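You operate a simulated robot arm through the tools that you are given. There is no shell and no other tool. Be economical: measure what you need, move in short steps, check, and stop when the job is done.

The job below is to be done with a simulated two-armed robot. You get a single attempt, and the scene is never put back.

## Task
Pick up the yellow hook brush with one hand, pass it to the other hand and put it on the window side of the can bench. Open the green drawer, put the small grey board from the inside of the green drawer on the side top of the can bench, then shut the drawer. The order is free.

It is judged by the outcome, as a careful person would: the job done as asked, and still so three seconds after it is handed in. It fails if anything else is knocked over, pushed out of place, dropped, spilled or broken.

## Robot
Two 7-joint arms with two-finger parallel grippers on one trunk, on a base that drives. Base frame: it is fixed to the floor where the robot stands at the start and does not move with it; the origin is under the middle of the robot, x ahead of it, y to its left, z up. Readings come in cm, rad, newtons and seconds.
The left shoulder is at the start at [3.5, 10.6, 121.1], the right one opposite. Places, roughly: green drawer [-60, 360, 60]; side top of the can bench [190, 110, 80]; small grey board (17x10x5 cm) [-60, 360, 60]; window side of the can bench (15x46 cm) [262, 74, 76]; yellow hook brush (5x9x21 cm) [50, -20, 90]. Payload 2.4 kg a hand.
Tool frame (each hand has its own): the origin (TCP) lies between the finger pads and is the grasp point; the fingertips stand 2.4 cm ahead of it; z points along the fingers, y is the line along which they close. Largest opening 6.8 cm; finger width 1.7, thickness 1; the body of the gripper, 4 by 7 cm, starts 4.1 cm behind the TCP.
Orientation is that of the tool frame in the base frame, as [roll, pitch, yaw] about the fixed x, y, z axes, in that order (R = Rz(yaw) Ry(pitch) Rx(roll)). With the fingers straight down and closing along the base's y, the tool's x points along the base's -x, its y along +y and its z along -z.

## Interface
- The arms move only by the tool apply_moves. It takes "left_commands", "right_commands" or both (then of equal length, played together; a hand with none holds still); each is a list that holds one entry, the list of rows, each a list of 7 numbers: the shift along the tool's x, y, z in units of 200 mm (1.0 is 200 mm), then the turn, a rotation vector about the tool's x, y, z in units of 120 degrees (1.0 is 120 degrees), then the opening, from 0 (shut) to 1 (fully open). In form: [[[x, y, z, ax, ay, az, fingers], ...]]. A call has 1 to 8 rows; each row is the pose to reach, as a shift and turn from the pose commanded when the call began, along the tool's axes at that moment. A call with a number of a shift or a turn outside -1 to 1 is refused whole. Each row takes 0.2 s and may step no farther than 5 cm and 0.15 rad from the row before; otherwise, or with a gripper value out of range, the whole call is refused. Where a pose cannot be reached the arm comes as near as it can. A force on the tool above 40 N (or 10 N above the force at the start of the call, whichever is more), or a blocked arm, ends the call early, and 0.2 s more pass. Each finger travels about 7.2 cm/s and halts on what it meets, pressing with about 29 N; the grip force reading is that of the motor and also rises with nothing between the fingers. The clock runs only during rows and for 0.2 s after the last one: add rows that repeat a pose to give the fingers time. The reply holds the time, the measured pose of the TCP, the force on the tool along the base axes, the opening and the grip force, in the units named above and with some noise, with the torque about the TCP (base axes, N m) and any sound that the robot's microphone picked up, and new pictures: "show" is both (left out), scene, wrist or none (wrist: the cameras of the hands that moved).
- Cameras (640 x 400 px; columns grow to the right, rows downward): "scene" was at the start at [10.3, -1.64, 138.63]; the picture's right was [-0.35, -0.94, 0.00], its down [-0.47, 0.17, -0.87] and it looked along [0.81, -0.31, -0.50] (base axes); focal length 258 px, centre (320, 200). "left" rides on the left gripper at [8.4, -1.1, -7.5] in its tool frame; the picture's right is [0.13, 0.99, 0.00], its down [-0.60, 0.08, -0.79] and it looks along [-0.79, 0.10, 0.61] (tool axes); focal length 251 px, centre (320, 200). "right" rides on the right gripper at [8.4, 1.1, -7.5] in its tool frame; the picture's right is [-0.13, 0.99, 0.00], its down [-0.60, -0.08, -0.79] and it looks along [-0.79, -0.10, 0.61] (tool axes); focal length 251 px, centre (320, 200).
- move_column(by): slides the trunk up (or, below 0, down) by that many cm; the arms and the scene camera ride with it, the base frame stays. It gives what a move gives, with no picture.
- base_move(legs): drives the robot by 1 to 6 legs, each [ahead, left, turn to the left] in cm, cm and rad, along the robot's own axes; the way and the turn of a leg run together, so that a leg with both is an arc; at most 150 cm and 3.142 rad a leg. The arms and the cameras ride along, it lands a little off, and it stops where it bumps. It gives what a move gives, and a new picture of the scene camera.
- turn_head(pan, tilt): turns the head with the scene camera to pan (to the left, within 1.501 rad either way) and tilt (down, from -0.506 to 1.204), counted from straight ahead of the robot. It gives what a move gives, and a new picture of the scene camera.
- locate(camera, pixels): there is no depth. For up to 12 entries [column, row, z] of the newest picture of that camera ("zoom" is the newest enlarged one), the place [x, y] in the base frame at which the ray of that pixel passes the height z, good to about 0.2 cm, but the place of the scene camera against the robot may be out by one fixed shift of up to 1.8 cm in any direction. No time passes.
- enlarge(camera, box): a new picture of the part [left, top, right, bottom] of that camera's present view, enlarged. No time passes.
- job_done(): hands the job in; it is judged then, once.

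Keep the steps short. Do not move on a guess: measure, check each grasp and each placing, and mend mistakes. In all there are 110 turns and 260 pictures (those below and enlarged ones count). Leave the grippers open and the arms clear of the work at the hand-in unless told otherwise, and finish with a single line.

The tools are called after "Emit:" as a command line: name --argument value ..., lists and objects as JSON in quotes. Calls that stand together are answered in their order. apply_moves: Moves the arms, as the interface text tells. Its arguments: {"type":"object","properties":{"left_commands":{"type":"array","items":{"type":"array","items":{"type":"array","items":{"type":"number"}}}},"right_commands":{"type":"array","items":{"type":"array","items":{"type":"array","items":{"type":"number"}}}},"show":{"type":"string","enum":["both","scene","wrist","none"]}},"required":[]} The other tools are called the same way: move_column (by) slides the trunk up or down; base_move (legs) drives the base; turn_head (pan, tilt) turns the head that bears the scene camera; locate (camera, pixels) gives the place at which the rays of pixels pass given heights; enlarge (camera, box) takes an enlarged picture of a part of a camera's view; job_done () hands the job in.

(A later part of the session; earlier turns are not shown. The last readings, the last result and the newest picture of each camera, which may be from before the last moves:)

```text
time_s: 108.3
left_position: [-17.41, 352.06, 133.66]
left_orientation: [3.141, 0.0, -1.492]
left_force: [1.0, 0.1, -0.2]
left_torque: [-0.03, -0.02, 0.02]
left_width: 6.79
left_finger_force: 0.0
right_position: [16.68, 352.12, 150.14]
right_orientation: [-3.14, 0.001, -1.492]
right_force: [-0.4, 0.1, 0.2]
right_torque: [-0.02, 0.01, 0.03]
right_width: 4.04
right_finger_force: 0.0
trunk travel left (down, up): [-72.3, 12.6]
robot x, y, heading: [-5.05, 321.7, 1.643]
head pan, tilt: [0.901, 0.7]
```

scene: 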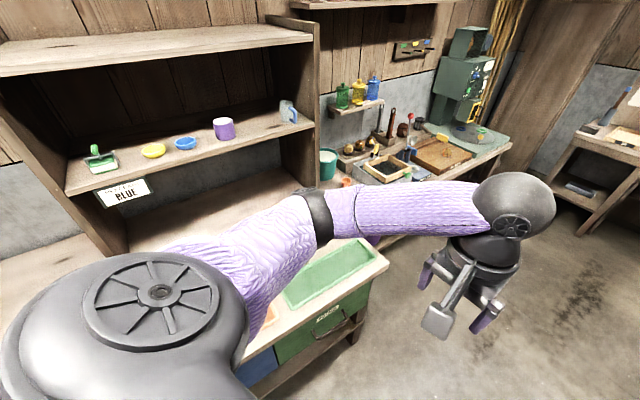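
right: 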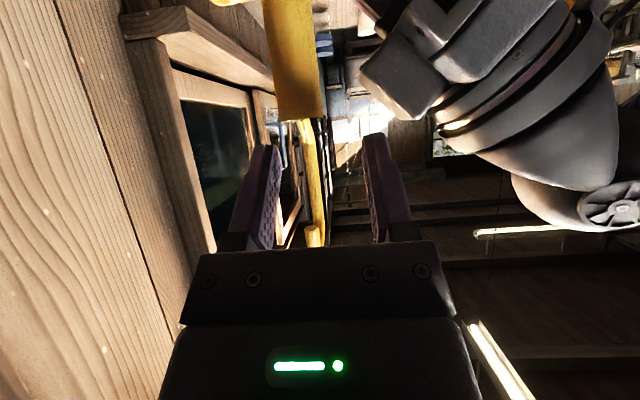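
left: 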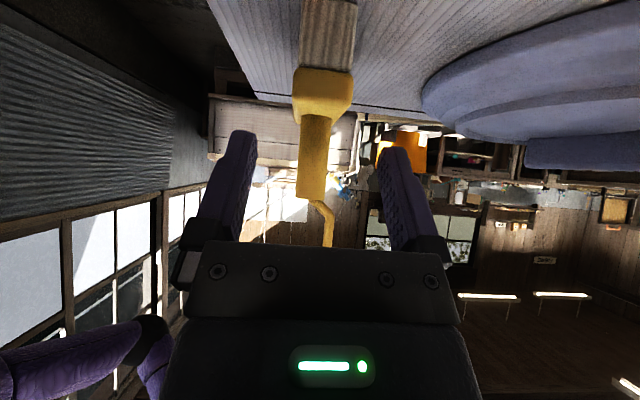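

The green drawer with its bar handle is visible. I'll move a bit away from the bench and turn left to face it (-x).

Emit:
base_move --legs '[[0, -15, 0], [0, 0, 1.495]]'

Emit:
turn_head --pan -0.1 --tilt 0.9

```text
time_s: 113.4
left_position: [-22.12, 312.52, 133.55]
left_orientation: [-3.141, 0.0, 0.011]
left_force: [-0.1, 0.0, 0.2]
left_torque: [-0.02, 0.0, 0.01]
left_width: 6.82
left_finger_force: 0.1
right_position: [-19.73, 346.43, 150.18]
right_orientation: [-3.14, 0.001, 0.014]
right_force: [-0.7, -0.2, -0.1]
right_torque: [0.02, 0.0, -0.01]
right_width: 4.09
right_finger_force: 0.0
trunk travel left (down, up): [-72.3, 12.6]
robot x, y, heading: [9.16, 322.96, -3.13]
head pan, tilt: [0.901, 0.7]
```

scene: 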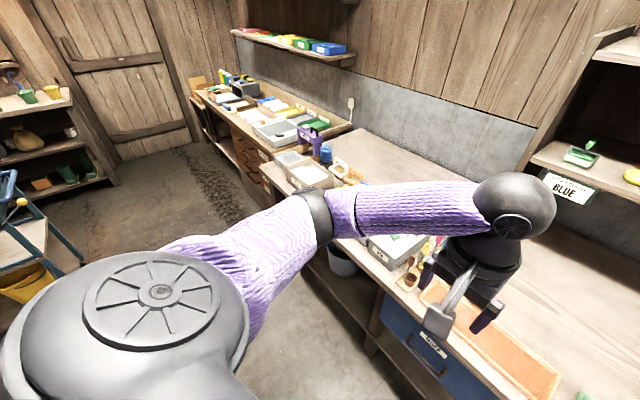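

```text
time_s: 114.6
left_position: [-22.17, 312.39, 133.6]
left_orientation: [-3.141, -0.001, 0.011]
left_force: [0.3, 0.4, -0.5]
left_torque: [0.0, 0.0, -0.05]
left_width: 6.85
left_finger_force: 0.0
right_position: [-19.85, 346.47, 150.17]
right_orientation: [-3.141, 0.001, 0.014]
right_force: [-0.4, 0.3, 0.2]
right_torque: [-0.01, 0.03, -0.03]
right_width: 4.07
right_finger_force: 0.1
trunk travel left (down, up): [-72.3, 12.6]
robot x, y, heading: [9.33, 322.32, -3.129]
head pan, tilt: [-0.099, 0.901]
```

scene: 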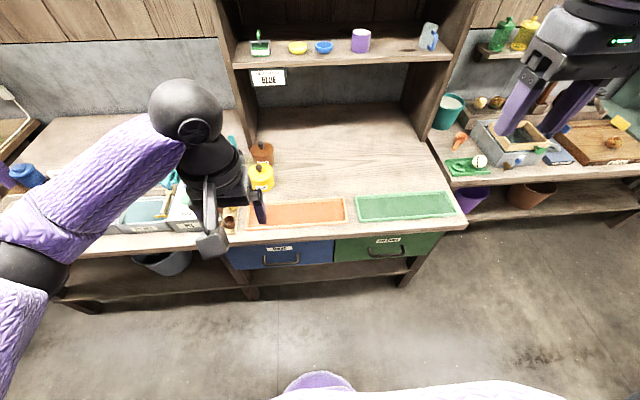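

Emit:
enlarge --camera "scene" --box '[300, 180, 480, 300]'

Emit:
locate --camera "scene" --pixels '[[467, 222, 80], [240, 240, 80], [335, 240, 75], [443, 233, 75], [335, 262, 60], [430, 256, 60], [388, 255, 66], [388, 255, 68], [370, 252, 68], [406, 250, 68]]'

```text
3.33 times, centred on (390, 240) of scene
```

zoom: 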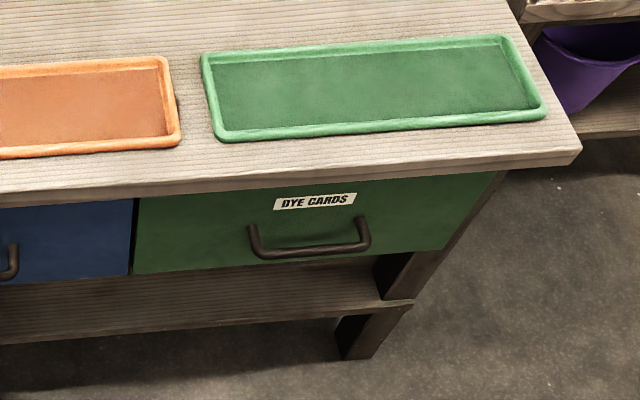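

```text
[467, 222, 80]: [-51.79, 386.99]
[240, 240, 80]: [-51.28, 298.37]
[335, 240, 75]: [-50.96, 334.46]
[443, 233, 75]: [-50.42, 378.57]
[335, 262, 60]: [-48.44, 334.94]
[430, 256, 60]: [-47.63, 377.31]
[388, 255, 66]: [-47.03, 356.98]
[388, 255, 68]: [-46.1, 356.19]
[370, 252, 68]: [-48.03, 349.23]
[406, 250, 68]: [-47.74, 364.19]
```

Drawer front is x≈-50, y 334–378. The bar handle spans y≈349–364, at z≈67. I'll turn the right hand so it points forward with the fingers closing vertically, in two calls.

Emit:
apply_moves --right_commands '[[[-0.056, 0, 0, 0.0385, -0.0385, -0.0385, 1], [-0.112, 0, 0, 0.077, -0.077, -0.077, 1], [-0.168, 0, 0, 0.1155, -0.1155, -0.1155, 1], [-0.224, 0, 0, 0.154, -0.154, -0.154, 1], [-0.28, 0, 0, 0.1925, -0.1925, -0.1925, 1], [-0.336, 0, 0, 0.231, -0.231, -0.231, 1], [-0.392, 0, 0, 0.2695, -0.2695, -0.2695, 1], [-0.45, 0, 0, 0.308, -0.308, -0.308, 1]]]' --show "none"

Emit:
apply_moves --right_commands '[[[0, 0, 0, 0.0385, -0.0385, -0.0385, 1], [0, 0, 0, 0.077, -0.077, -0.077, 1], [0, 0, 0, 0.1155, -0.1155, -0.1155, 1], [0, 0, 0, 0.154, -0.154, -0.154, 1], [0, 0, 0, 0.1925, -0.1925, -0.1925, 1], [0, 0, 0, 0.231, -0.231, -0.231, 1], [0, 0, 0, 0.2695, -0.2695, -0.2695, 1]]]' --show "both"

```text
time_s: 116.4
left_position: [-22.24, 312.36, 133.53]
left_orientation: [-3.14, -0.001, 0.012]
left_force: [0.1, 0.5, -0.6]
left_torque: [0.01, -0.01, -0.02]
left_width: 6.8
left_finger_force: 0.0
right_position: [-28.71, 346.41, 150.02]
right_orientation: [-2.293, 0.336, 0.864]
right_force: [0.7, -0.1, -0.3]
right_torque: [0.02, -0.03, 0.01]
right_width: 6.81
right_finger_force: 0.0
trunk travel left (down, up): [-72.3, 12.6]
robot x, y, heading: [9.52, 322.54, -3.122]
head pan, tilt: [-0.099, 0.901]
```

```text
time_s: 118.0
left_position: [-22.17, 312.35, 133.51]
left_orientation: [3.141, 0.0, 0.014]
left_force: [0.7, -0.2, -0.2]
left_torque: [0.02, 0.01, -0.01]
left_width: 6.79
left_finger_force: 0.0
right_position: [-28.77, 346.25, 149.98]
right_orientation: [-1.567, -0.004, 1.587]
right_force: [0.2, 0.0, -1.3]
right_torque: [-0.03, 0.0, 0.01]
right_width: 6.78
right_finger_force: 0.1
trunk travel left (down, up): [-72.3, 12.6]
robot x, y, heading: [9.45, 322.57, -3.128]
head pan, tilt: [-0.099, 0.901]
```

scene: 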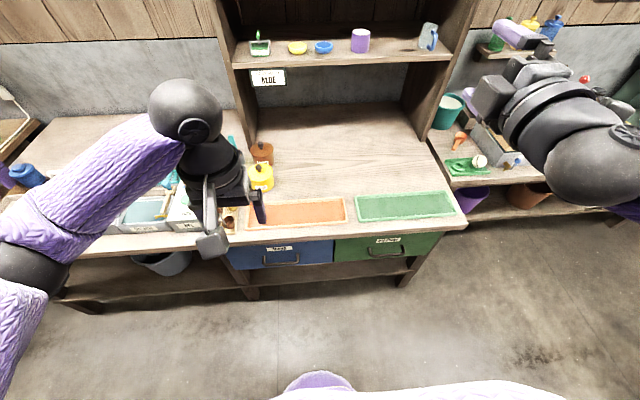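
right: 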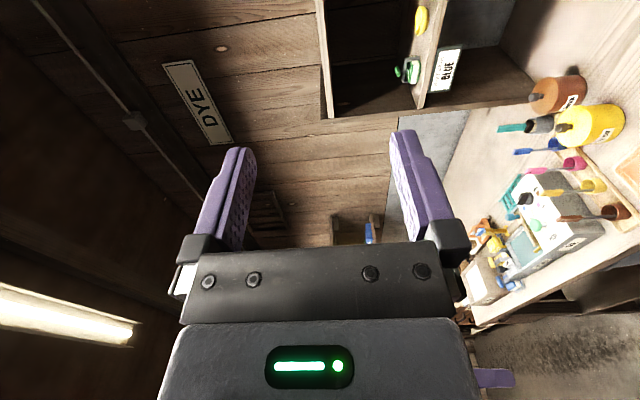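

Right hand is oriented. I'll shift the base 10 cm to the right (+y) to line up with the handle, and lower the trunk.

Emit:
base_move --legs '[[0, -10.3, 0]]'

Emit:
move_column --by -40

Emit:
move_column --by -22

Emit:
turn_head --pan -0.4 --tilt 0.5

```text
time_s: 119.2
left_position: [-22.24, 322.84, 133.51]
left_orientation: [3.14, -0.001, 0.012]
left_force: [1.3, 0.5, -0.5]
left_torque: [-0.01, 0.01, -0.03]
left_width: 6.79
left_finger_force: 0.1
right_position: [-28.89, 356.72, 150.19]
right_orientation: [-1.568, -0.001, 1.586]
right_force: [-0.5, 0.1, 0.4]
right_torque: [-0.03, -0.02, 0.01]
right_width: 6.83
right_finger_force: 0.1
trunk travel left (down, up): [-72.3, 12.6]
robot x, y, heading: [8.76, 332.56, -3.131]
head pan, tilt: [-0.099, 0.901]
```

scene: 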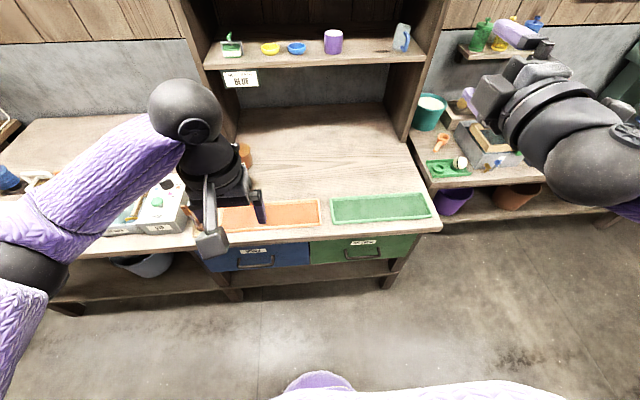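

```text
time_s: 123.0
left_position: [-22.16, 322.72, 93.6]
left_orientation: [-3.14, 0.001, 0.013]
left_force: [0.1, -0.4, -0.5]
left_torque: [-0.03, -0.02, -0.03]
left_width: 6.81
left_finger_force: 0.0
right_position: [-29.56, 356.74, 108.92]
right_orientation: [-1.599, 0.0, 1.585]
right_force: [-0.9, 0.0, 0.4]
right_torque: [0.0, 0.0, -0.01]
right_width: 6.77
right_finger_force: 0.1
trunk travel left (down, up): [-32.3, 52.6]
robot x, y, heading: [9.28, 333.03, -3.127]
head pan, tilt: [-0.099, 0.901]
```

```text
time_s: 125.4
left_position: [-22.23, 322.72, 71.52]
left_orientation: [-3.14, 0.0, 0.011]
left_force: [0.6, 0.7, 0.0]
left_torque: [0.02, 0.01, -0.02]
left_width: 6.83
left_finger_force: 0.0
right_position: [-32.94, 356.68, 80.99]
right_orientation: [-1.765, 0.001, 1.587]
right_force: [-0.2, -0.3, 0.8]
right_torque: [0.02, 0.0, -0.01]
right_width: 6.81
right_finger_force: 0.1
trunk travel left (down, up): [-10.3, 74.6]
robot x, y, heading: [9.12, 333.19, -3.13]
head pan, tilt: [-0.099, 0.901]
```

```text
time_s: 126.2
left_position: [-22.37, 322.71, 71.52]
left_orientation: [3.14, 0.001, 0.012]
left_force: [0.7, -0.1, 0.0]
left_torque: [0.0, 0.04, 0.0]
left_width: 6.82
left_finger_force: 0.1
right_position: [-33.04, 356.75, 80.86]
right_orientation: [-1.767, -0.001, 1.586]
right_force: [-0.9, 0.2, 0.2]
right_torque: [0.02, -0.02, -0.01]
right_width: 6.8
right_finger_force: 0.0
trunk travel left (down, up): [-10.3, 74.6]
robot x, y, heading: [9.09, 333.12, -3.127]
head pan, tilt: [-0.4, 0.499]
```

scene: 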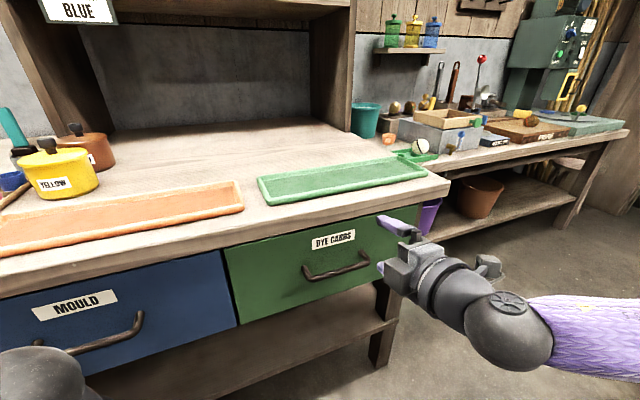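

The right hand sagged and tilted by 0.2 rad during the lowering, so something may be hindering its arm. I'll look to the right.

Emit:
turn_head --pan -1.2 --tilt 0.9

```text
time_s: 127.4
left_position: [-22.27, 322.7, 71.72]
left_orientation: [-3.141, -0.001, 0.012]
left_force: [-0.7, -0.5, 0.0]
left_torque: [0.0, 0.02, 0.02]
left_width: 6.8
left_finger_force: 0.0
right_position: [-33.0, 356.73, 80.91]
right_orientation: [-1.767, 0.0, 1.587]
right_force: [0.3, 0.5, 0.5]
right_torque: [0.01, -0.01, 0.01]
right_width: 6.81
right_finger_force: 0.0
trunk travel left (down, up): [-10.3, 74.6]
robot x, y, heading: [8.95, 332.64, -3.128]
head pan, tilt: [-1.201, 0.901]
```

scene: 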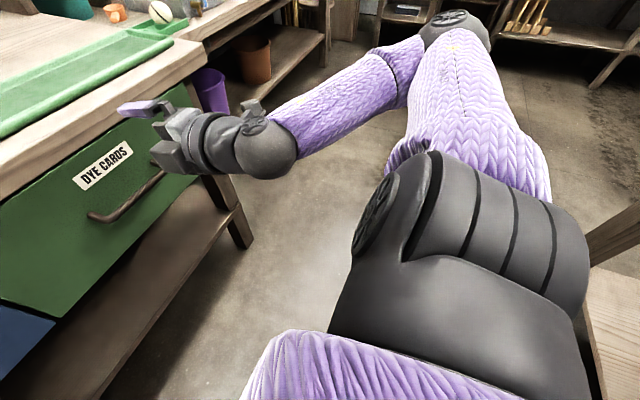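

I see no contact with furniture; the arm may be hitting the robot's own body in this low pose. I'll raise the trunk 15 cm to see if the hand recovers.

Emit:
move_column --by 15

```text
time_s: 129.1
left_position: [-22.24, 322.66, 86.69]
left_orientation: [3.14, 0.0, 0.012]
left_force: [0.9, 0.4, 0.6]
left_torque: [0.01, -0.01, 0.0]
left_width: 6.79
left_finger_force: 0.1
right_position: [-33.02, 356.67, 95.99]
right_orientation: [-1.768, 0.001, 1.586]
right_force: [-1.0, 0.6, 0.8]
right_torque: [0.02, 0.02, -0.02]
right_width: 6.8
right_finger_force: 0.0
trunk travel left (down, up): [-25.3, 59.6]
robot x, y, heading: [9.11, 332.91, -3.131]
head pan, tilt: [-1.201, 0.901]
```

It kept the tilt, so the arm settled in that pose. An 11° downward tilt is fine for clamping the bar. I'll lower the hand 14 cm with the arm instead.

Emit:
apply_moves --right_commands '[[[0, 0.172, 0.034, 0, 0, 0, 1], [0, 0.344, 0.068, 0, 0, 0, 1], [0, 0.515, 0.103, 0, 0, 0, 1], [0, 0.687, 0.137, 0, 0, 0, 1]]]' --show "both"

```text
time_s: 130.1
left_position: [-22.31, 322.65, 86.69]
left_orientation: [3.14, 0.001, 0.012]
left_force: [0.4, 0.4, 1.0]
left_torque: [0.03, 0.01, -0.02]
left_width: 6.78
left_finger_force: 0.1
right_position: [-32.97, 356.58, 81.96]
right_orientation: [-1.766, -0.001, 1.588]
right_force: [0.2, 0.0, -0.9]
right_torque: [0.0, 0.02, 0.02]
right_width: 6.8
right_finger_force: 0.0
trunk travel left (down, up): [-25.3, 59.6]
robot x, y, heading: [9.07, 332.88, -3.127]
head pan, tilt: [-1.201, 0.901]
```

scene: 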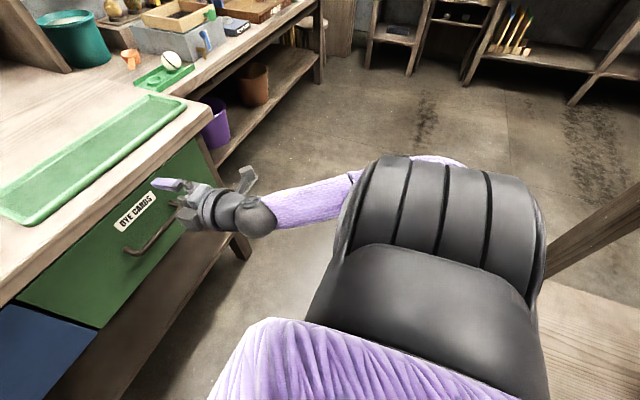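
right: 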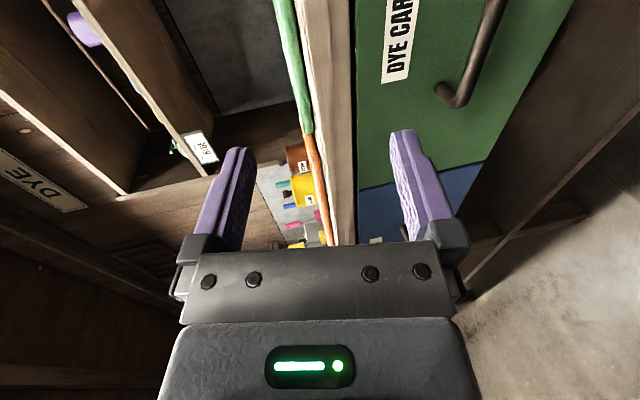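

Emit:
locate --camera "right" --pixels '[[460, 98, 72], [460, 98, 70], [460, 98, 68], [460, 98, 66], [485, 45, 70], [485, 45, 68], [485, 45, 66], [436, 90, 72], [436, 90, 70]]'

Emit:
turn_head --pan -0.35 --tilt 0.6

Emit:
enlarge --camera "scene" --box '[220, 180, 480, 340]'

```text
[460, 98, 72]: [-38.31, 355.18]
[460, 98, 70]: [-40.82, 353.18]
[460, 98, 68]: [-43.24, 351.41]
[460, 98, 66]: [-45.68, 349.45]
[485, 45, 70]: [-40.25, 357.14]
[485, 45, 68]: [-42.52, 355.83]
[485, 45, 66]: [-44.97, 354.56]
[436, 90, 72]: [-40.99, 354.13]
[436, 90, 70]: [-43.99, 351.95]
```

```text
time_s: 131.3
left_position: [-22.25, 322.74, 86.54]
left_orientation: [-3.141, 0.0, 0.012]
left_force: [0.1, 0.2, -0.1]
left_torque: [-0.03, -0.01, 0.01]
left_width: 6.8
left_finger_force: 0.0
right_position: [-32.95, 356.64, 81.98]
right_orientation: [-1.768, -0.001, 1.587]
right_force: [0.6, -0.2, 1.4]
right_torque: [0.02, 0.02, -0.02]
right_width: 6.78
right_finger_force: 0.1
trunk travel left (down, up): [-25.3, 59.6]
robot x, y, heading: [8.75, 332.63, -3.13]
head pan, tilt: [-0.351, 0.6]
```

scene: 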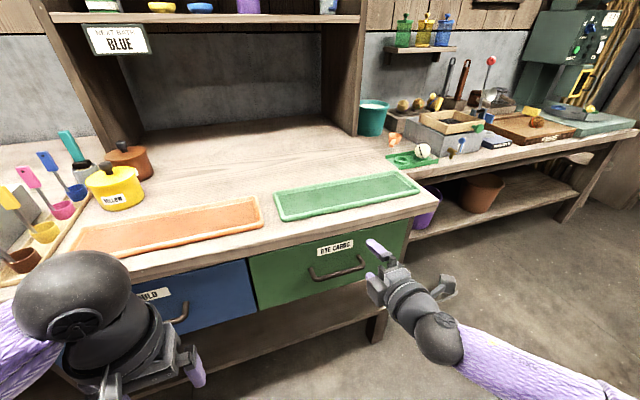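

```text
2.46 times, centred on (350, 260) of scene
```

zoom: 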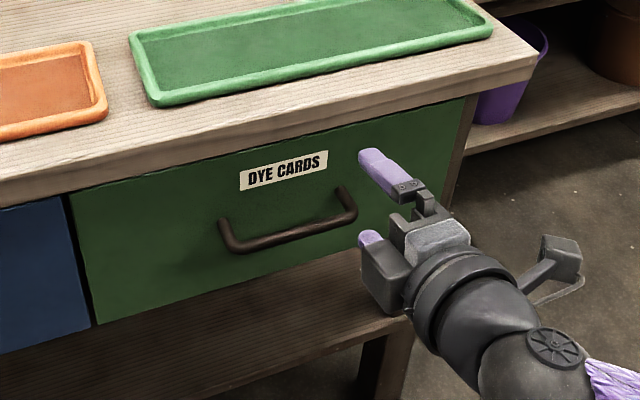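

Emit:
locate --camera "scene" --pixels '[[315.4, 280, 64], [315.4, 280, 66], [315.4, 280, 68], [362, 265, 64], [362, 265, 66], [362, 265, 68], [338, 273, 66], [436, 203, 80], [436, 203, 78], [256, 308, 55], [248, 262, 74]]'

```text
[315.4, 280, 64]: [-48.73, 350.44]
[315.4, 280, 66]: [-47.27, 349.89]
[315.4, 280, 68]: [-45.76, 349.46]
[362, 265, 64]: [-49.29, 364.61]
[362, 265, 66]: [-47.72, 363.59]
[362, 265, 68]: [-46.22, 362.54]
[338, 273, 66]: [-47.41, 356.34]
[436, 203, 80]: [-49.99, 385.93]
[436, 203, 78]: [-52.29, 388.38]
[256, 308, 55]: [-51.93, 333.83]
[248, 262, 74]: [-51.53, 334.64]
```

Both cameras agree on roughly x≈-46, z≈66 for the bar. I'll lower the hand 15 cm in front of it and re-measure.

Emit:
apply_moves --right_commands '[[[0, 0.184, 0.036, 0, 0, 0, 1], [0, 0.368, 0.073, 0, 0, 0, 1], [0, 0.552, 0.11, 0, 0, 0, 1], [0, 0.736, 0.146, 0, 0, 0, 1]]]' --show "both"

Emit:
enlarge --camera "scene" --box '[220, 180, 480, 340]'

```text
time_s: 132.3
left_position: [-22.18, 322.77, 86.62]
left_orientation: [-3.141, 0.0, 0.013]
left_force: [0.1, -0.1, -0.1]
left_torque: [0.0, 0.0, 0.01]
left_width: 6.79
left_finger_force: 0.0
right_position: [-33.02, 356.38, 66.44]
right_orientation: [-1.768, 0.0, 1.586]
right_force: [0.0, 0.3, -0.1]
right_torque: [0.04, 0.0, -0.01]
right_width: 6.82
right_finger_force: 0.1
trunk travel left (down, up): [-25.3, 59.6]
robot x, y, heading: [9.33, 332.71, -3.13]
head pan, tilt: [-0.351, 0.6]
```

scene: 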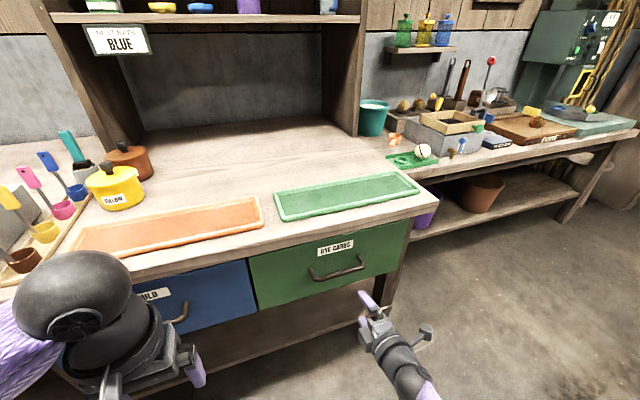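
right: 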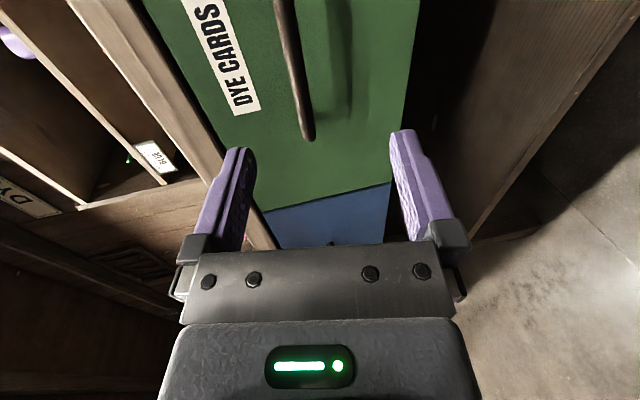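

```text
2.46 times, centred on (350, 260) of scene
```

zoom: 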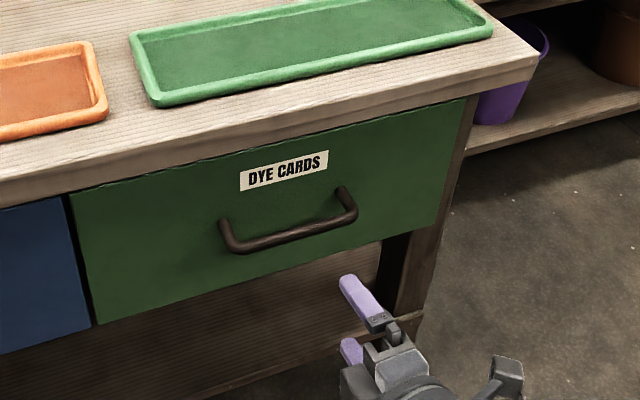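

From the wrist view the bar is at about x=-45.5, z=65.9, so the hand (z 66.4) is nearly level with it. I'll drive ahead 8 cm and check.

Emit:
base_move --legs '[[8, 0, 0]]'

Emit:
enlarge --camera "right" --box '[160, 0, 480, 200]'

Emit:
enlarge --camera "scene" --box '[220, 200, 480, 360]'

```text
time_s: 133.3
left_position: [-30.39, 322.57, 86.54]
left_orientation: [-3.14, -0.001, 0.013]
left_force: [0.4, 0.6, -0.1]
left_torque: [0.03, 0.0, 0.01]
left_width: 6.8
left_finger_force: 0.1
right_position: [-41.19, 356.27, 66.49]
right_orientation: [-1.767, 0.001, 1.587]
right_force: [-0.2, -1.2, -0.1]
right_torque: [0.0, -0.02, 0.0]
right_width: 6.81
right_finger_force: 0.1
trunk travel left (down, up): [-25.3, 59.6]
robot x, y, heading: [1.37, 332.83, -3.132]
head pan, tilt: [-0.351, 0.6]
```

scene: 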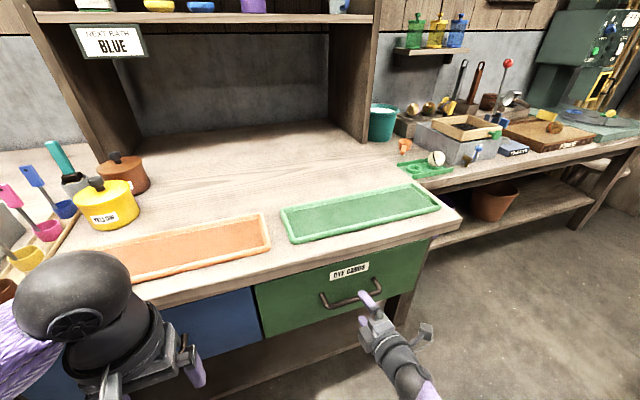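

```text
2.00 times, centred on (320, 100) of right
```

zoom: 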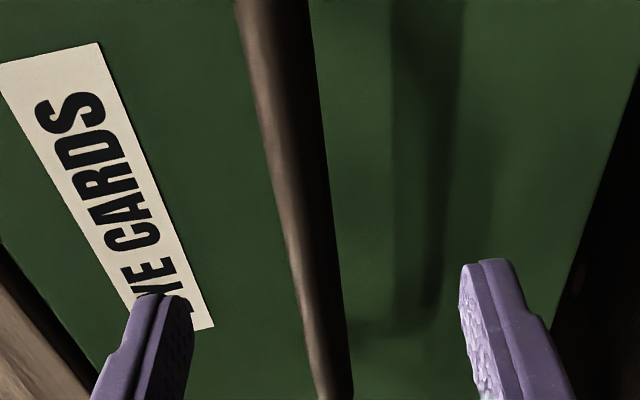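

```text
2.46 times, centred on (350, 280) of scene
```

zoom: 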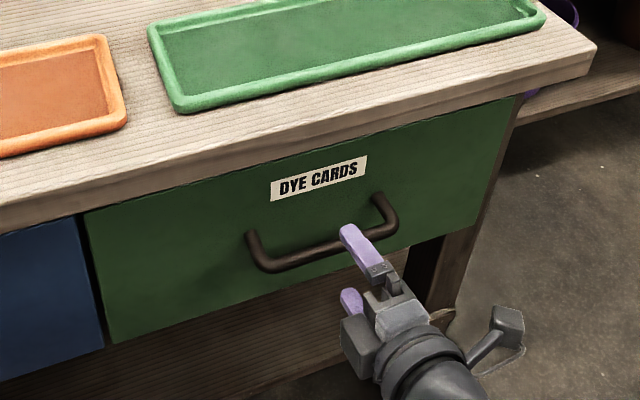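

The bar passes between the fingers. I'll drive 4 cm more.

Emit:
base_move --legs '[[4.2, 0, 0]]'

Emit:
enlarge --camera "right" --box '[160, 50, 480, 250]'

Emit:
enlarge --camera "scene" --box '[270, 230, 430, 340]'

```text
time_s: 134.2
left_position: [-34.56, 322.38, 86.54]
left_orientation: [-3.14, -0.001, 0.015]
left_force: [0.3, -0.3, 0.4]
left_torque: [-0.01, -0.01, -0.01]
left_width: 6.81
left_finger_force: 0.1
right_position: [-45.44, 356.06, 66.63]
right_orientation: [-1.767, 0.0, 1.591]
right_force: [-0.9, -0.3, -0.4]
right_torque: [-0.03, -0.01, 0.03]
right_width: 6.8
right_finger_force: 0.0
trunk travel left (down, up): [-25.3, 59.6]
robot x, y, heading: [-3.23, 332.42, -3.119]
head pan, tilt: [-0.351, 0.6]
```

scene: 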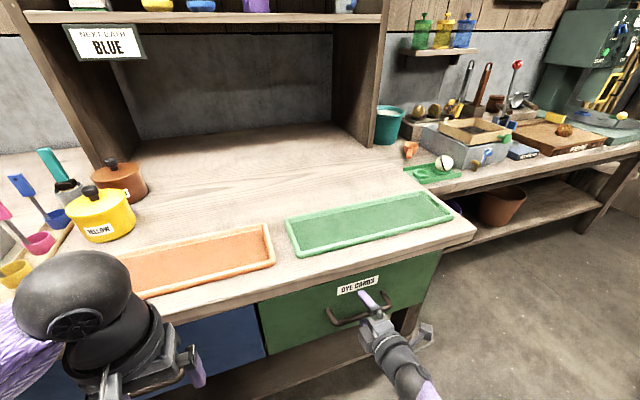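

```text
2.00 times, centred on (320, 150) of right
```

zoom: 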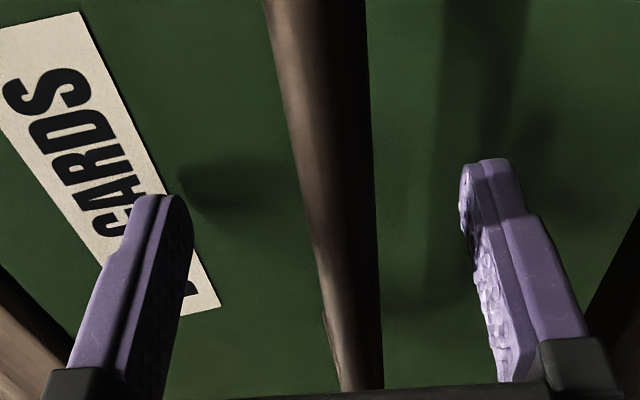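

```text
3.64 times, centred on (350, 285) of scene
```

zoom: 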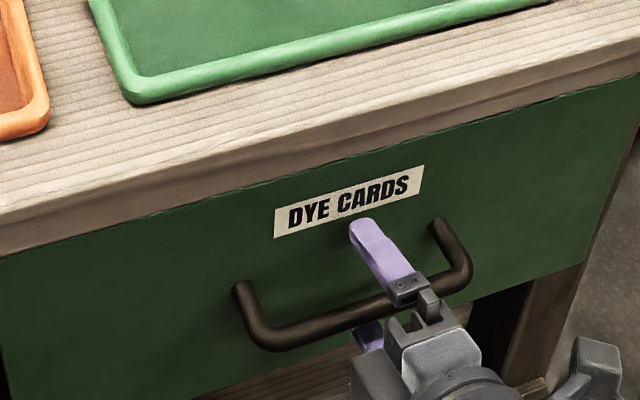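

Bar sits between the fingers and the tips clear the drawer front. Closing.

Emit:
apply_moves --right_commands '[[[0, 0, 0, 0, 0, 0, 0.5], [0, 0, 0, 0, 0, 0, 0.2], [0, 0, 0, 0, 0, 0, 0], [0, 0, 0, 0, 0, 0, 0], [0, 0, 0, 0, 0, 0, 0]]]' --show "wrist"

```text
time_s: 135.2
left_position: [-34.64, 322.51, 86.55]
left_orientation: [3.14, -0.002, 0.016]
left_force: [0.8, 0.5, -0.3]
left_torque: [0.01, 0.04, 0.01]
left_width: 6.79
left_finger_force: 0.0
right_position: [-45.11, 356.08, 65.94]
right_orientation: [-1.785, 0.001, 1.589]
right_force: [-0.1, 1.6, -14.3]
right_torque: [-0.24, -0.03, 0.32]
right_width: 1.39
right_finger_force: 33.9
trunk travel left (down, up): [-25.3, 59.6]
robot x, y, heading: [-3.14, 333.14, -3.122]
head pan, tilt: [-0.351, 0.6]
stopped in row 4 (right hand): the force on the tool passed its limit at 42 N (the readings are from after the stop); the commanded pose is now the measured one
```

right: 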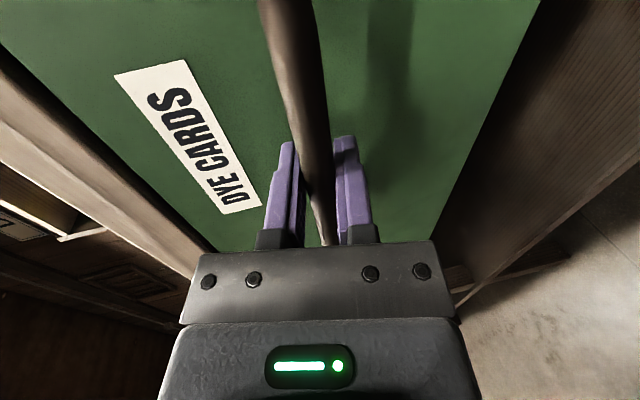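

Bar is gripped (1.39 cm). I'll pull the drawer by driving back 10 cm first.

Emit:
base_move --legs '[[-10, 0, 0]]'

```text
time_s: 136.4
left_position: [-24.59, 322.48, 86.55]
left_orientation: [-3.141, -0.001, 0.015]
left_force: [-0.3, -1.2, -0.6]
left_torque: [0.02, 0.0, 0.0]
left_width: 6.8
left_finger_force: 0.0
right_position: [-35.18, 356.08, 66.06]
right_orientation: [-1.782, 0.0, 1.59]
right_force: [1.3, -16.5, -34.1]
right_torque: [-0.19, -0.05, -0.09]
right_width: 1.35
right_finger_force: 33.7
trunk travel left (down, up): [-25.3, 59.6]
robot x, y, heading: [7.02, 332.63, -3.124]
head pan, tilt: [-0.351, 0.6]
```

scene: 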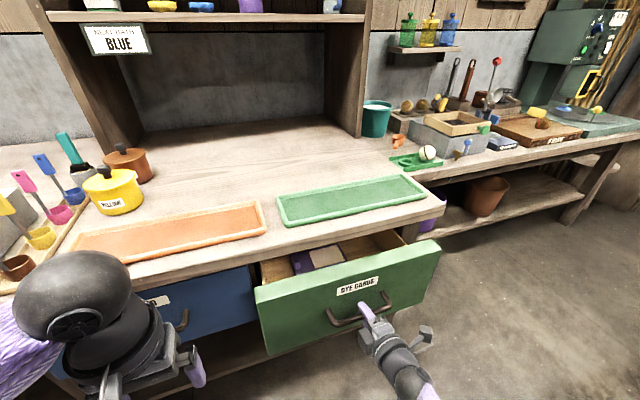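

The drawer opens, and something shows inside at (320,258). I'll relieve the strain slightly and pull 12 cm more.

Emit:
apply_moves --right_commands '[[[-0.01, 0.012, 0, 0, 0, 0, 0]]]' --show "none"

Emit:
base_move --legs '[[-12, 0, 0]]'

Emit:
enlarge --camera "scene" --box '[220, 200, 460, 360]'

```text
time_s: 136.8
left_position: [-24.36, 322.59, 86.53]
left_orientation: [3.141, 0.001, 0.014]
left_force: [0.4, 0.2, -0.2]
left_torque: [-0.01, -0.01, -0.01]
left_width: 6.8
left_finger_force: 0.0
right_position: [-34.98, 356.09, 66.07]
right_orientation: [-1.776, 0.001, 1.589]
right_force: [1.2, 8.6, 6.1]
right_torque: [-0.25, -0.07, 0.6]
right_width: 1.38
right_finger_force: 33.5
trunk travel left (down, up): [-25.3, 59.6]
robot x, y, heading: [6.96, 333.09, -3.133]
head pan, tilt: [-0.351, 0.6]
```

```text
time_s: 138.0
left_position: [-12.13, 322.73, 86.66]
left_orientation: [3.141, 0.002, 0.014]
left_force: [0.2, 0.3, 0.3]
left_torque: [-0.02, 0.0, -0.03]
left_width: 6.83
left_finger_force: 0.2
right_position: [-22.65, 356.1, 66.07]
right_orientation: [-1.777, 0.002, 1.591]
right_force: [1.0, 2.7, 18.8]
right_torque: [-0.17, -0.01, -0.2]
right_width: 1.38
right_finger_force: 33.6
trunk travel left (down, up): [-25.3, 59.6]
robot x, y, heading: [18.93, 333.02, -3.125]
head pan, tilt: [-0.351, 0.6]
```

scene: 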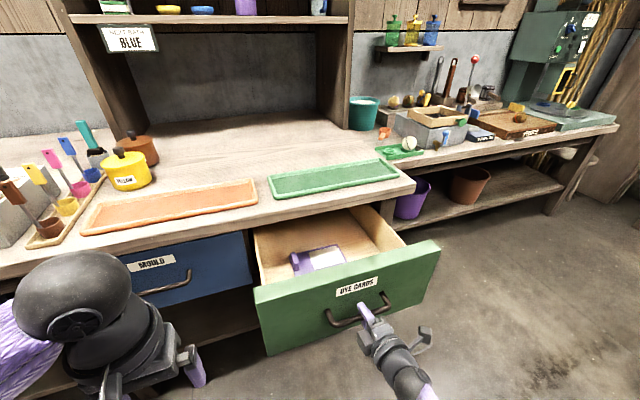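

```text
2.50 times, centred on (340, 280) of scene
```

zoom: 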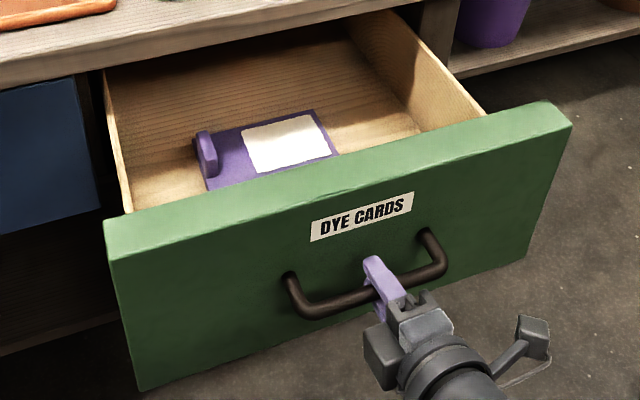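

The board inside lies flat with a tab at its left end. The drawer is open 23 cm. I'll release the bar, back the hand off by driving back, then look from above.

Emit:
apply_moves --right_commands '[[[0, 0, 0, 0, 0, 0, 0.5], [0, 0, 0, 0, 0, 0, 0.9], [0, 0, 0, 0, 0, 0, 0.9], [0, 0, 0, 0, 0, 0, 0.9]]]' --show "none"

Emit:
base_move --legs '[[-8, 0, 0]]'

Emit:
move_column --by 30

Emit:
turn_head --pan -0.4 --tilt 0.95

Emit:
enlarge --camera "scene" --box '[220, 100, 440, 300]'

```text
time_s: 139.0
left_position: [-12.1, 322.79, 86.65]
left_orientation: [-3.141, -0.001, 0.016]
left_force: [0.3, -1.2, 0.0]
left_torque: [0.04, -0.01, 0.03]
left_width: 6.77
left_finger_force: 0.0
right_position: [-22.62, 356.13, 65.87]
right_orientation: [-1.777, 0.0, 1.592]
right_force: [-0.1, -0.9, -0.1]
right_torque: [0.01, 0.02, 0.0]
right_width: 6.13
right_finger_force: 0.0
trunk travel left (down, up): [-25.3, 59.6]
robot x, y, heading: [18.91, 332.71, -3.121]
head pan, tilt: [-0.351, 0.6]
```

```text
time_s: 140.1
left_position: [-4.23, 322.89, 86.61]
left_orientation: [3.141, 0.0, 0.015]
left_force: [0.0, 0.1, 0.7]
left_torque: [0.01, 0.05, 0.01]
left_width: 6.78
left_finger_force: 0.1
right_position: [-14.68, 356.24, 65.96]
right_orientation: [-1.779, 0.001, 1.593]
right_force: [0.1, 0.1, -0.3]
right_torque: [-0.03, -0.02, -0.03]
right_width: 6.1
right_finger_force: 0.1
trunk travel left (down, up): [-25.3, 59.6]
robot x, y, heading: [27.33, 333.08, -3.127]
head pan, tilt: [-0.351, 0.6]
```

scene: 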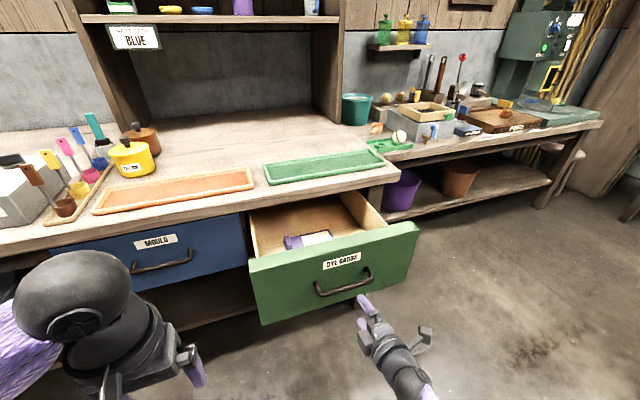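

```text
time_s: 143.1
left_position: [-4.11, 322.93, 116.47]
left_orientation: [3.141, 0.0, 0.016]
left_force: [-0.3, -0.7, -0.5]
left_torque: [0.03, -0.02, 0.0]
left_width: 6.79
left_finger_force: 0.0
right_position: [-14.74, 356.15, 95.9]
right_orientation: [-1.779, 0.0, 1.591]
right_force: [-1.0, 0.7, -1.1]
right_torque: [0.04, -0.02, 0.0]
right_width: 6.11
right_finger_force: 0.0
trunk travel left (down, up): [-55.3, 29.6]
robot x, y, heading: [27.22, 332.95, -3.13]
head pan, tilt: [-0.351, 0.6]
```

```text
time_s: 143.9
left_position: [-4.22, 322.81, 116.49]
left_orientation: [-3.141, -0.001, 0.015]
left_force: [-0.3, -0.1, 0.0]
left_torque: [0.02, 0.0, 0.01]
left_width: 6.79
left_finger_force: 0.1
right_position: [-14.76, 356.25, 95.93]
right_orientation: [-1.779, 0.001, 1.592]
right_force: [0.2, -0.3, -0.3]
right_torque: [-0.03, -0.04, 0.04]
right_width: 6.13
right_finger_force: 0.1
trunk travel left (down, up): [-55.3, 29.6]
robot x, y, heading: [27.24, 333.17, -3.129]
head pan, tilt: [-0.4, 0.949]
```

scene: 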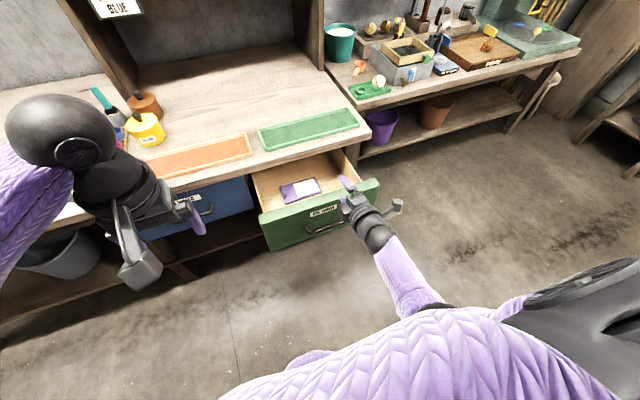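

```text
2.00 times, centred on (330, 200) of scene
```

zoom: 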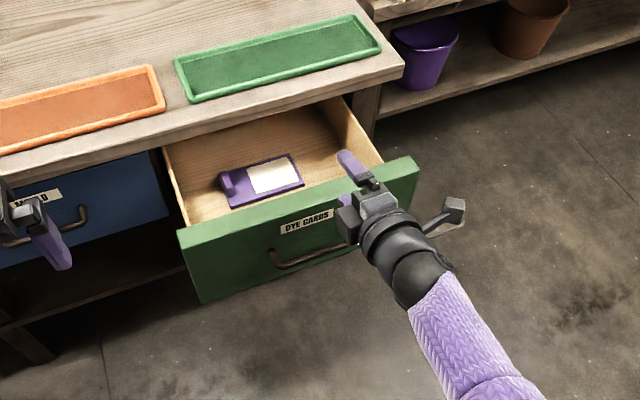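

Emit:
locate --camera "scene" --pixels '[[280, 188, 60], [284, 203, 60], [322, 193, 60], [317, 177, 60], [284, 191, 64], [265, 210, 62], [373, 181, 72], [300, 190, 60]]'

Emit:
enlarge --camera "scene" --box '[245, 145, 345, 225]'

```text
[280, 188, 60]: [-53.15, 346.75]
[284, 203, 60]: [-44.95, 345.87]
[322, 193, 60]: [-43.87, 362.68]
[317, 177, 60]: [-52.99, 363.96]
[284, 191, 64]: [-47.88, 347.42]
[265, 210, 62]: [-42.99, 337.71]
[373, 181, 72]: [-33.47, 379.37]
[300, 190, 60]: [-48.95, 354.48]
```

```text
5.00 times, centred on (295, 185) of scene
```

zoom: 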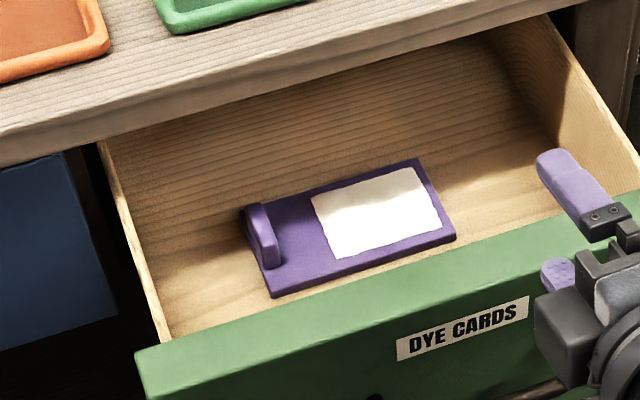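

Only this board (17×10 cm, with a tab) shows, but it looks purple rather than grey. I'll check that nothing else hides at the back of the drawer by lowering the trunk and looking in flat.

Emit:
move_column --by -34

Emit:
turn_head --pan -0.4 --tilt 0.5

Emit:
enlarge --camera "scene" --box '[220, 150, 440, 280]'

```text
time_s: 147.2
left_position: [-4.26, 322.83, 82.62]
left_orientation: [-3.141, -0.001, 0.016]
left_force: [-0.9, 0.5, -0.5]
left_torque: [0.02, 0.0, 0.05]
left_width: 6.81
left_finger_force: 0.0
right_position: [-14.81, 356.16, 61.91]
right_orientation: [-1.779, 0.001, 1.592]
right_force: [-1.1, -0.2, 0.2]
right_torque: [0.0, -0.01, 0.01]
right_width: 6.11
right_finger_force: 0.1
trunk travel left (down, up): [-21.3, 63.6]
robot x, y, heading: [27.48, 333.14, -3.118]
head pan, tilt: [-0.4, 0.949]
```

```text
time_s: 148.1
left_position: [-4.17, 322.95, 82.67]
left_orientation: [3.14, -0.001, 0.016]
left_force: [-1.0, 0.0, -0.7]
left_torque: [0.0, 0.04, 0.01]
left_width: 6.79
left_finger_force: 0.2
right_position: [-14.68, 356.29, 61.94]
right_orientation: [-1.778, 0.001, 1.59]
right_force: [-0.2, -0.3, -0.4]
right_torque: [-0.02, 0.01, 0.0]
right_width: 6.14
right_finger_force: 0.1
trunk travel left (down, up): [-21.3, 63.6]
robot x, y, heading: [27.14, 333.19, -3.126]
head pan, tilt: [-0.4, 0.499]
```

scene: 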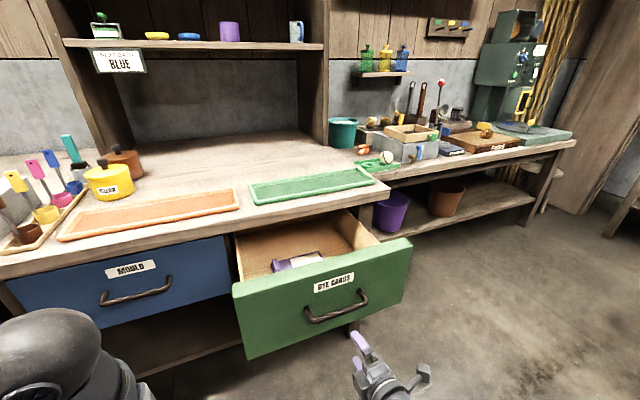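

```text
2.91 times, centred on (330, 215) of scene
```

zoom: 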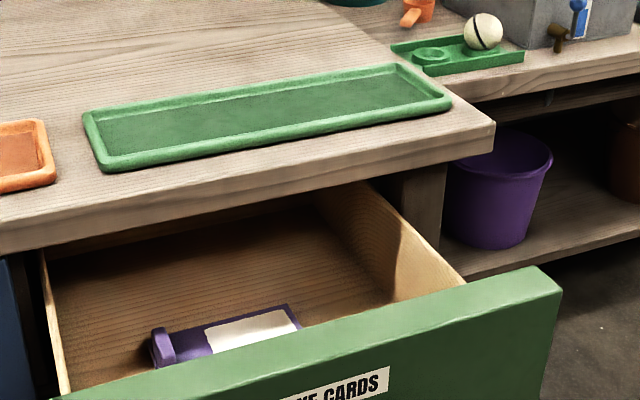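

Emit:
move_column --by -20

Emit:
turn_head --pan -0.4 --tilt 0.3

Emit:
enlarge --camera "scene" --box '[220, 150, 440, 280]'

```text
time_s: 150.3
left_position: [-4.22, 322.9, 62.54]
left_orientation: [3.141, -0.001, 0.015]
left_force: [0.4, 0.0, -0.3]
left_torque: [0.0, -0.04, -0.02]
left_width: 6.79
left_finger_force: 0.0
right_position: [-14.79, 356.24, 41.9]
right_orientation: [-1.778, 0.002, 1.591]
right_force: [-0.1, 0.6, 1.0]
right_torque: [0.0, 0.01, 0.03]
right_width: 6.12
right_finger_force: 0.1
trunk travel left (down, up): [-1.3, 83.6]
robot x, y, heading: [27.19, 333.13, -3.125]
head pan, tilt: [-0.4, 0.499]
```

```text
time_s: 151.0
left_position: [-4.21, 322.82, 62.65]
left_orientation: [3.142, 0.001, 0.017]
left_force: [-0.6, 0.6, -0.5]
left_torque: [0.03, -0.02, -0.01]
left_width: 6.82
left_finger_force: 0.1
right_position: [-14.61, 356.21, 41.9]
right_orientation: [-1.781, 0.002, 1.592]
right_force: [0.6, 0.9, 0.9]
right_torque: [0.0, -0.02, 0.01]
right_width: 6.11
right_finger_force: 0.0
trunk travel left (down, up): [-1.3, 83.6]
robot x, y, heading: [27.29, 332.98, -3.127]
head pan, tilt: [-0.4, 0.3]
```

scene: 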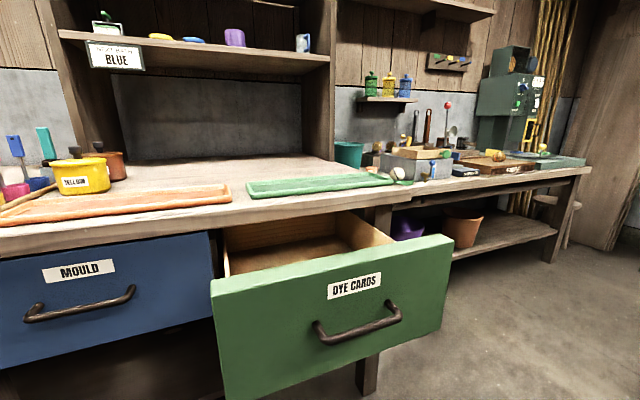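

```text
2.91 times, centred on (330, 215) of scene
```

zoom: 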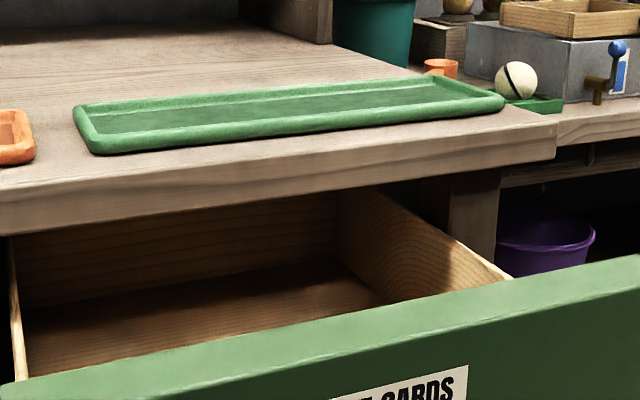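

The back wall is visible and the drawer is otherwise empty, so this is the board. I'll take it by its tab with the left hand, tilted so it clears the bench. First I'll raise the trunk and lift the right hand out of the way.

Emit:
move_column --by 34

Emit:
apply_moves --right_commands '[[[0, -0.23, -0.05, 0, 0, 0, 0.5], [0, -0.46, -0.1, 0, 0, 0, 0.1], [0, -0.69, -0.15, 0, 0, 0, 0], [0, -0.9, -0.19, 0, 0, 0, 0]]]' --left_commands '[[[0, 0, 0, 0, -0.0625, 0, 1], [0, 0, 0, 0, -0.125, 0, 1], [0, 0, 0, 0, -0.1875, 0, 1], [0, 0, 0, 0, -0.25, 0, 1]]]' --show "scene"

```text
time_s: 154.4
left_position: [-4.25, 322.85, 96.56]
left_orientation: [-3.141, 0.0, 0.016]
left_force: [0.8, 0.3, -0.3]
left_torque: [0.01, 0.0, -0.02]
left_width: 6.79
left_finger_force: 0.1
right_position: [-14.76, 356.21, 76.06]
right_orientation: [-1.779, 0.003, 1.593]
right_force: [0.4, 0.1, 0.8]
right_torque: [-0.01, 0.01, 0.01]
right_width: 6.13
right_finger_force: 0.0
trunk travel left (down, up): [-35.3, 49.6]
robot x, y, heading: [27.27, 333.23, -3.129]
head pan, tilt: [-0.4, 0.3]
```

```text
time_s: 155.4
left_position: [-4.11, 322.87, 96.51]
left_orientation: [3.141, 0.527, 0.015]
left_force: [0.0, -0.6, 0.5]
left_torque: [-0.01, 0.0, 0.0]
left_width: 6.79
left_finger_force: 0.1
right_position: [-14.63, 356.0, 94.4]
right_orientation: [-1.781, 0.005, 1.591]
right_force: [0.5, -0.9, -0.6]
right_torque: [0.03, -0.01, 0.0]
right_width: 0.02
right_finger_force: 23.5
trunk travel left (down, up): [-35.3, 49.6]
robot x, y, heading: [27.4, 332.98, -3.125]
head pan, tilt: [-0.4, 0.3]
```

scene: 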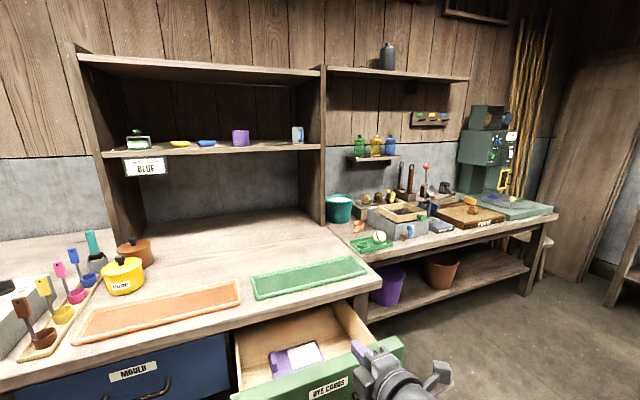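

Raising the right hand another 19 cm.

Emit:
apply_moves --right_commands '[[[0, -0.23, -0.05, 0, 0, 0, 0], [0, -0.46, -0.1, 0, 0, 0, 0], [0, -0.69, -0.15, 0, 0, 0, 0], [0, -0.93, -0.2, 0, 0, 0, 0]]]' --left_commands '[[[0.1, 0, 0.15, 0, 0, 0, 1], [0.2, 0, 0.3, 0, 0, 0, 1], [0.25, 0, 0.4, 0, 0, 0, 1], [0.3, 0, 0.5, 0, 0, 0, 1]]]' --show "none"

```text
time_s: 156.4
left_position: [-3.92, 322.69, 84.79]
left_orientation: [3.14, 0.523, 0.015]
left_force: [-0.9, 0.0, -0.6]
left_torque: [-0.01, 0.01, 0.01]
left_width: 6.79
left_finger_force: 0.0
right_position: [-14.47, 356.46, 113.39]
right_orientation: [-1.776, 0.001, 1.592]
right_force: [0.2, -0.1, 0.5]
right_torque: [0.02, -0.02, -0.03]
right_width: 0.0
right_finger_force: 23.0
trunk travel left (down, up): [-35.3, 49.6]
robot x, y, heading: [27.15, 333.42, -3.124]
head pan, tilt: [-0.4, 0.3]
```

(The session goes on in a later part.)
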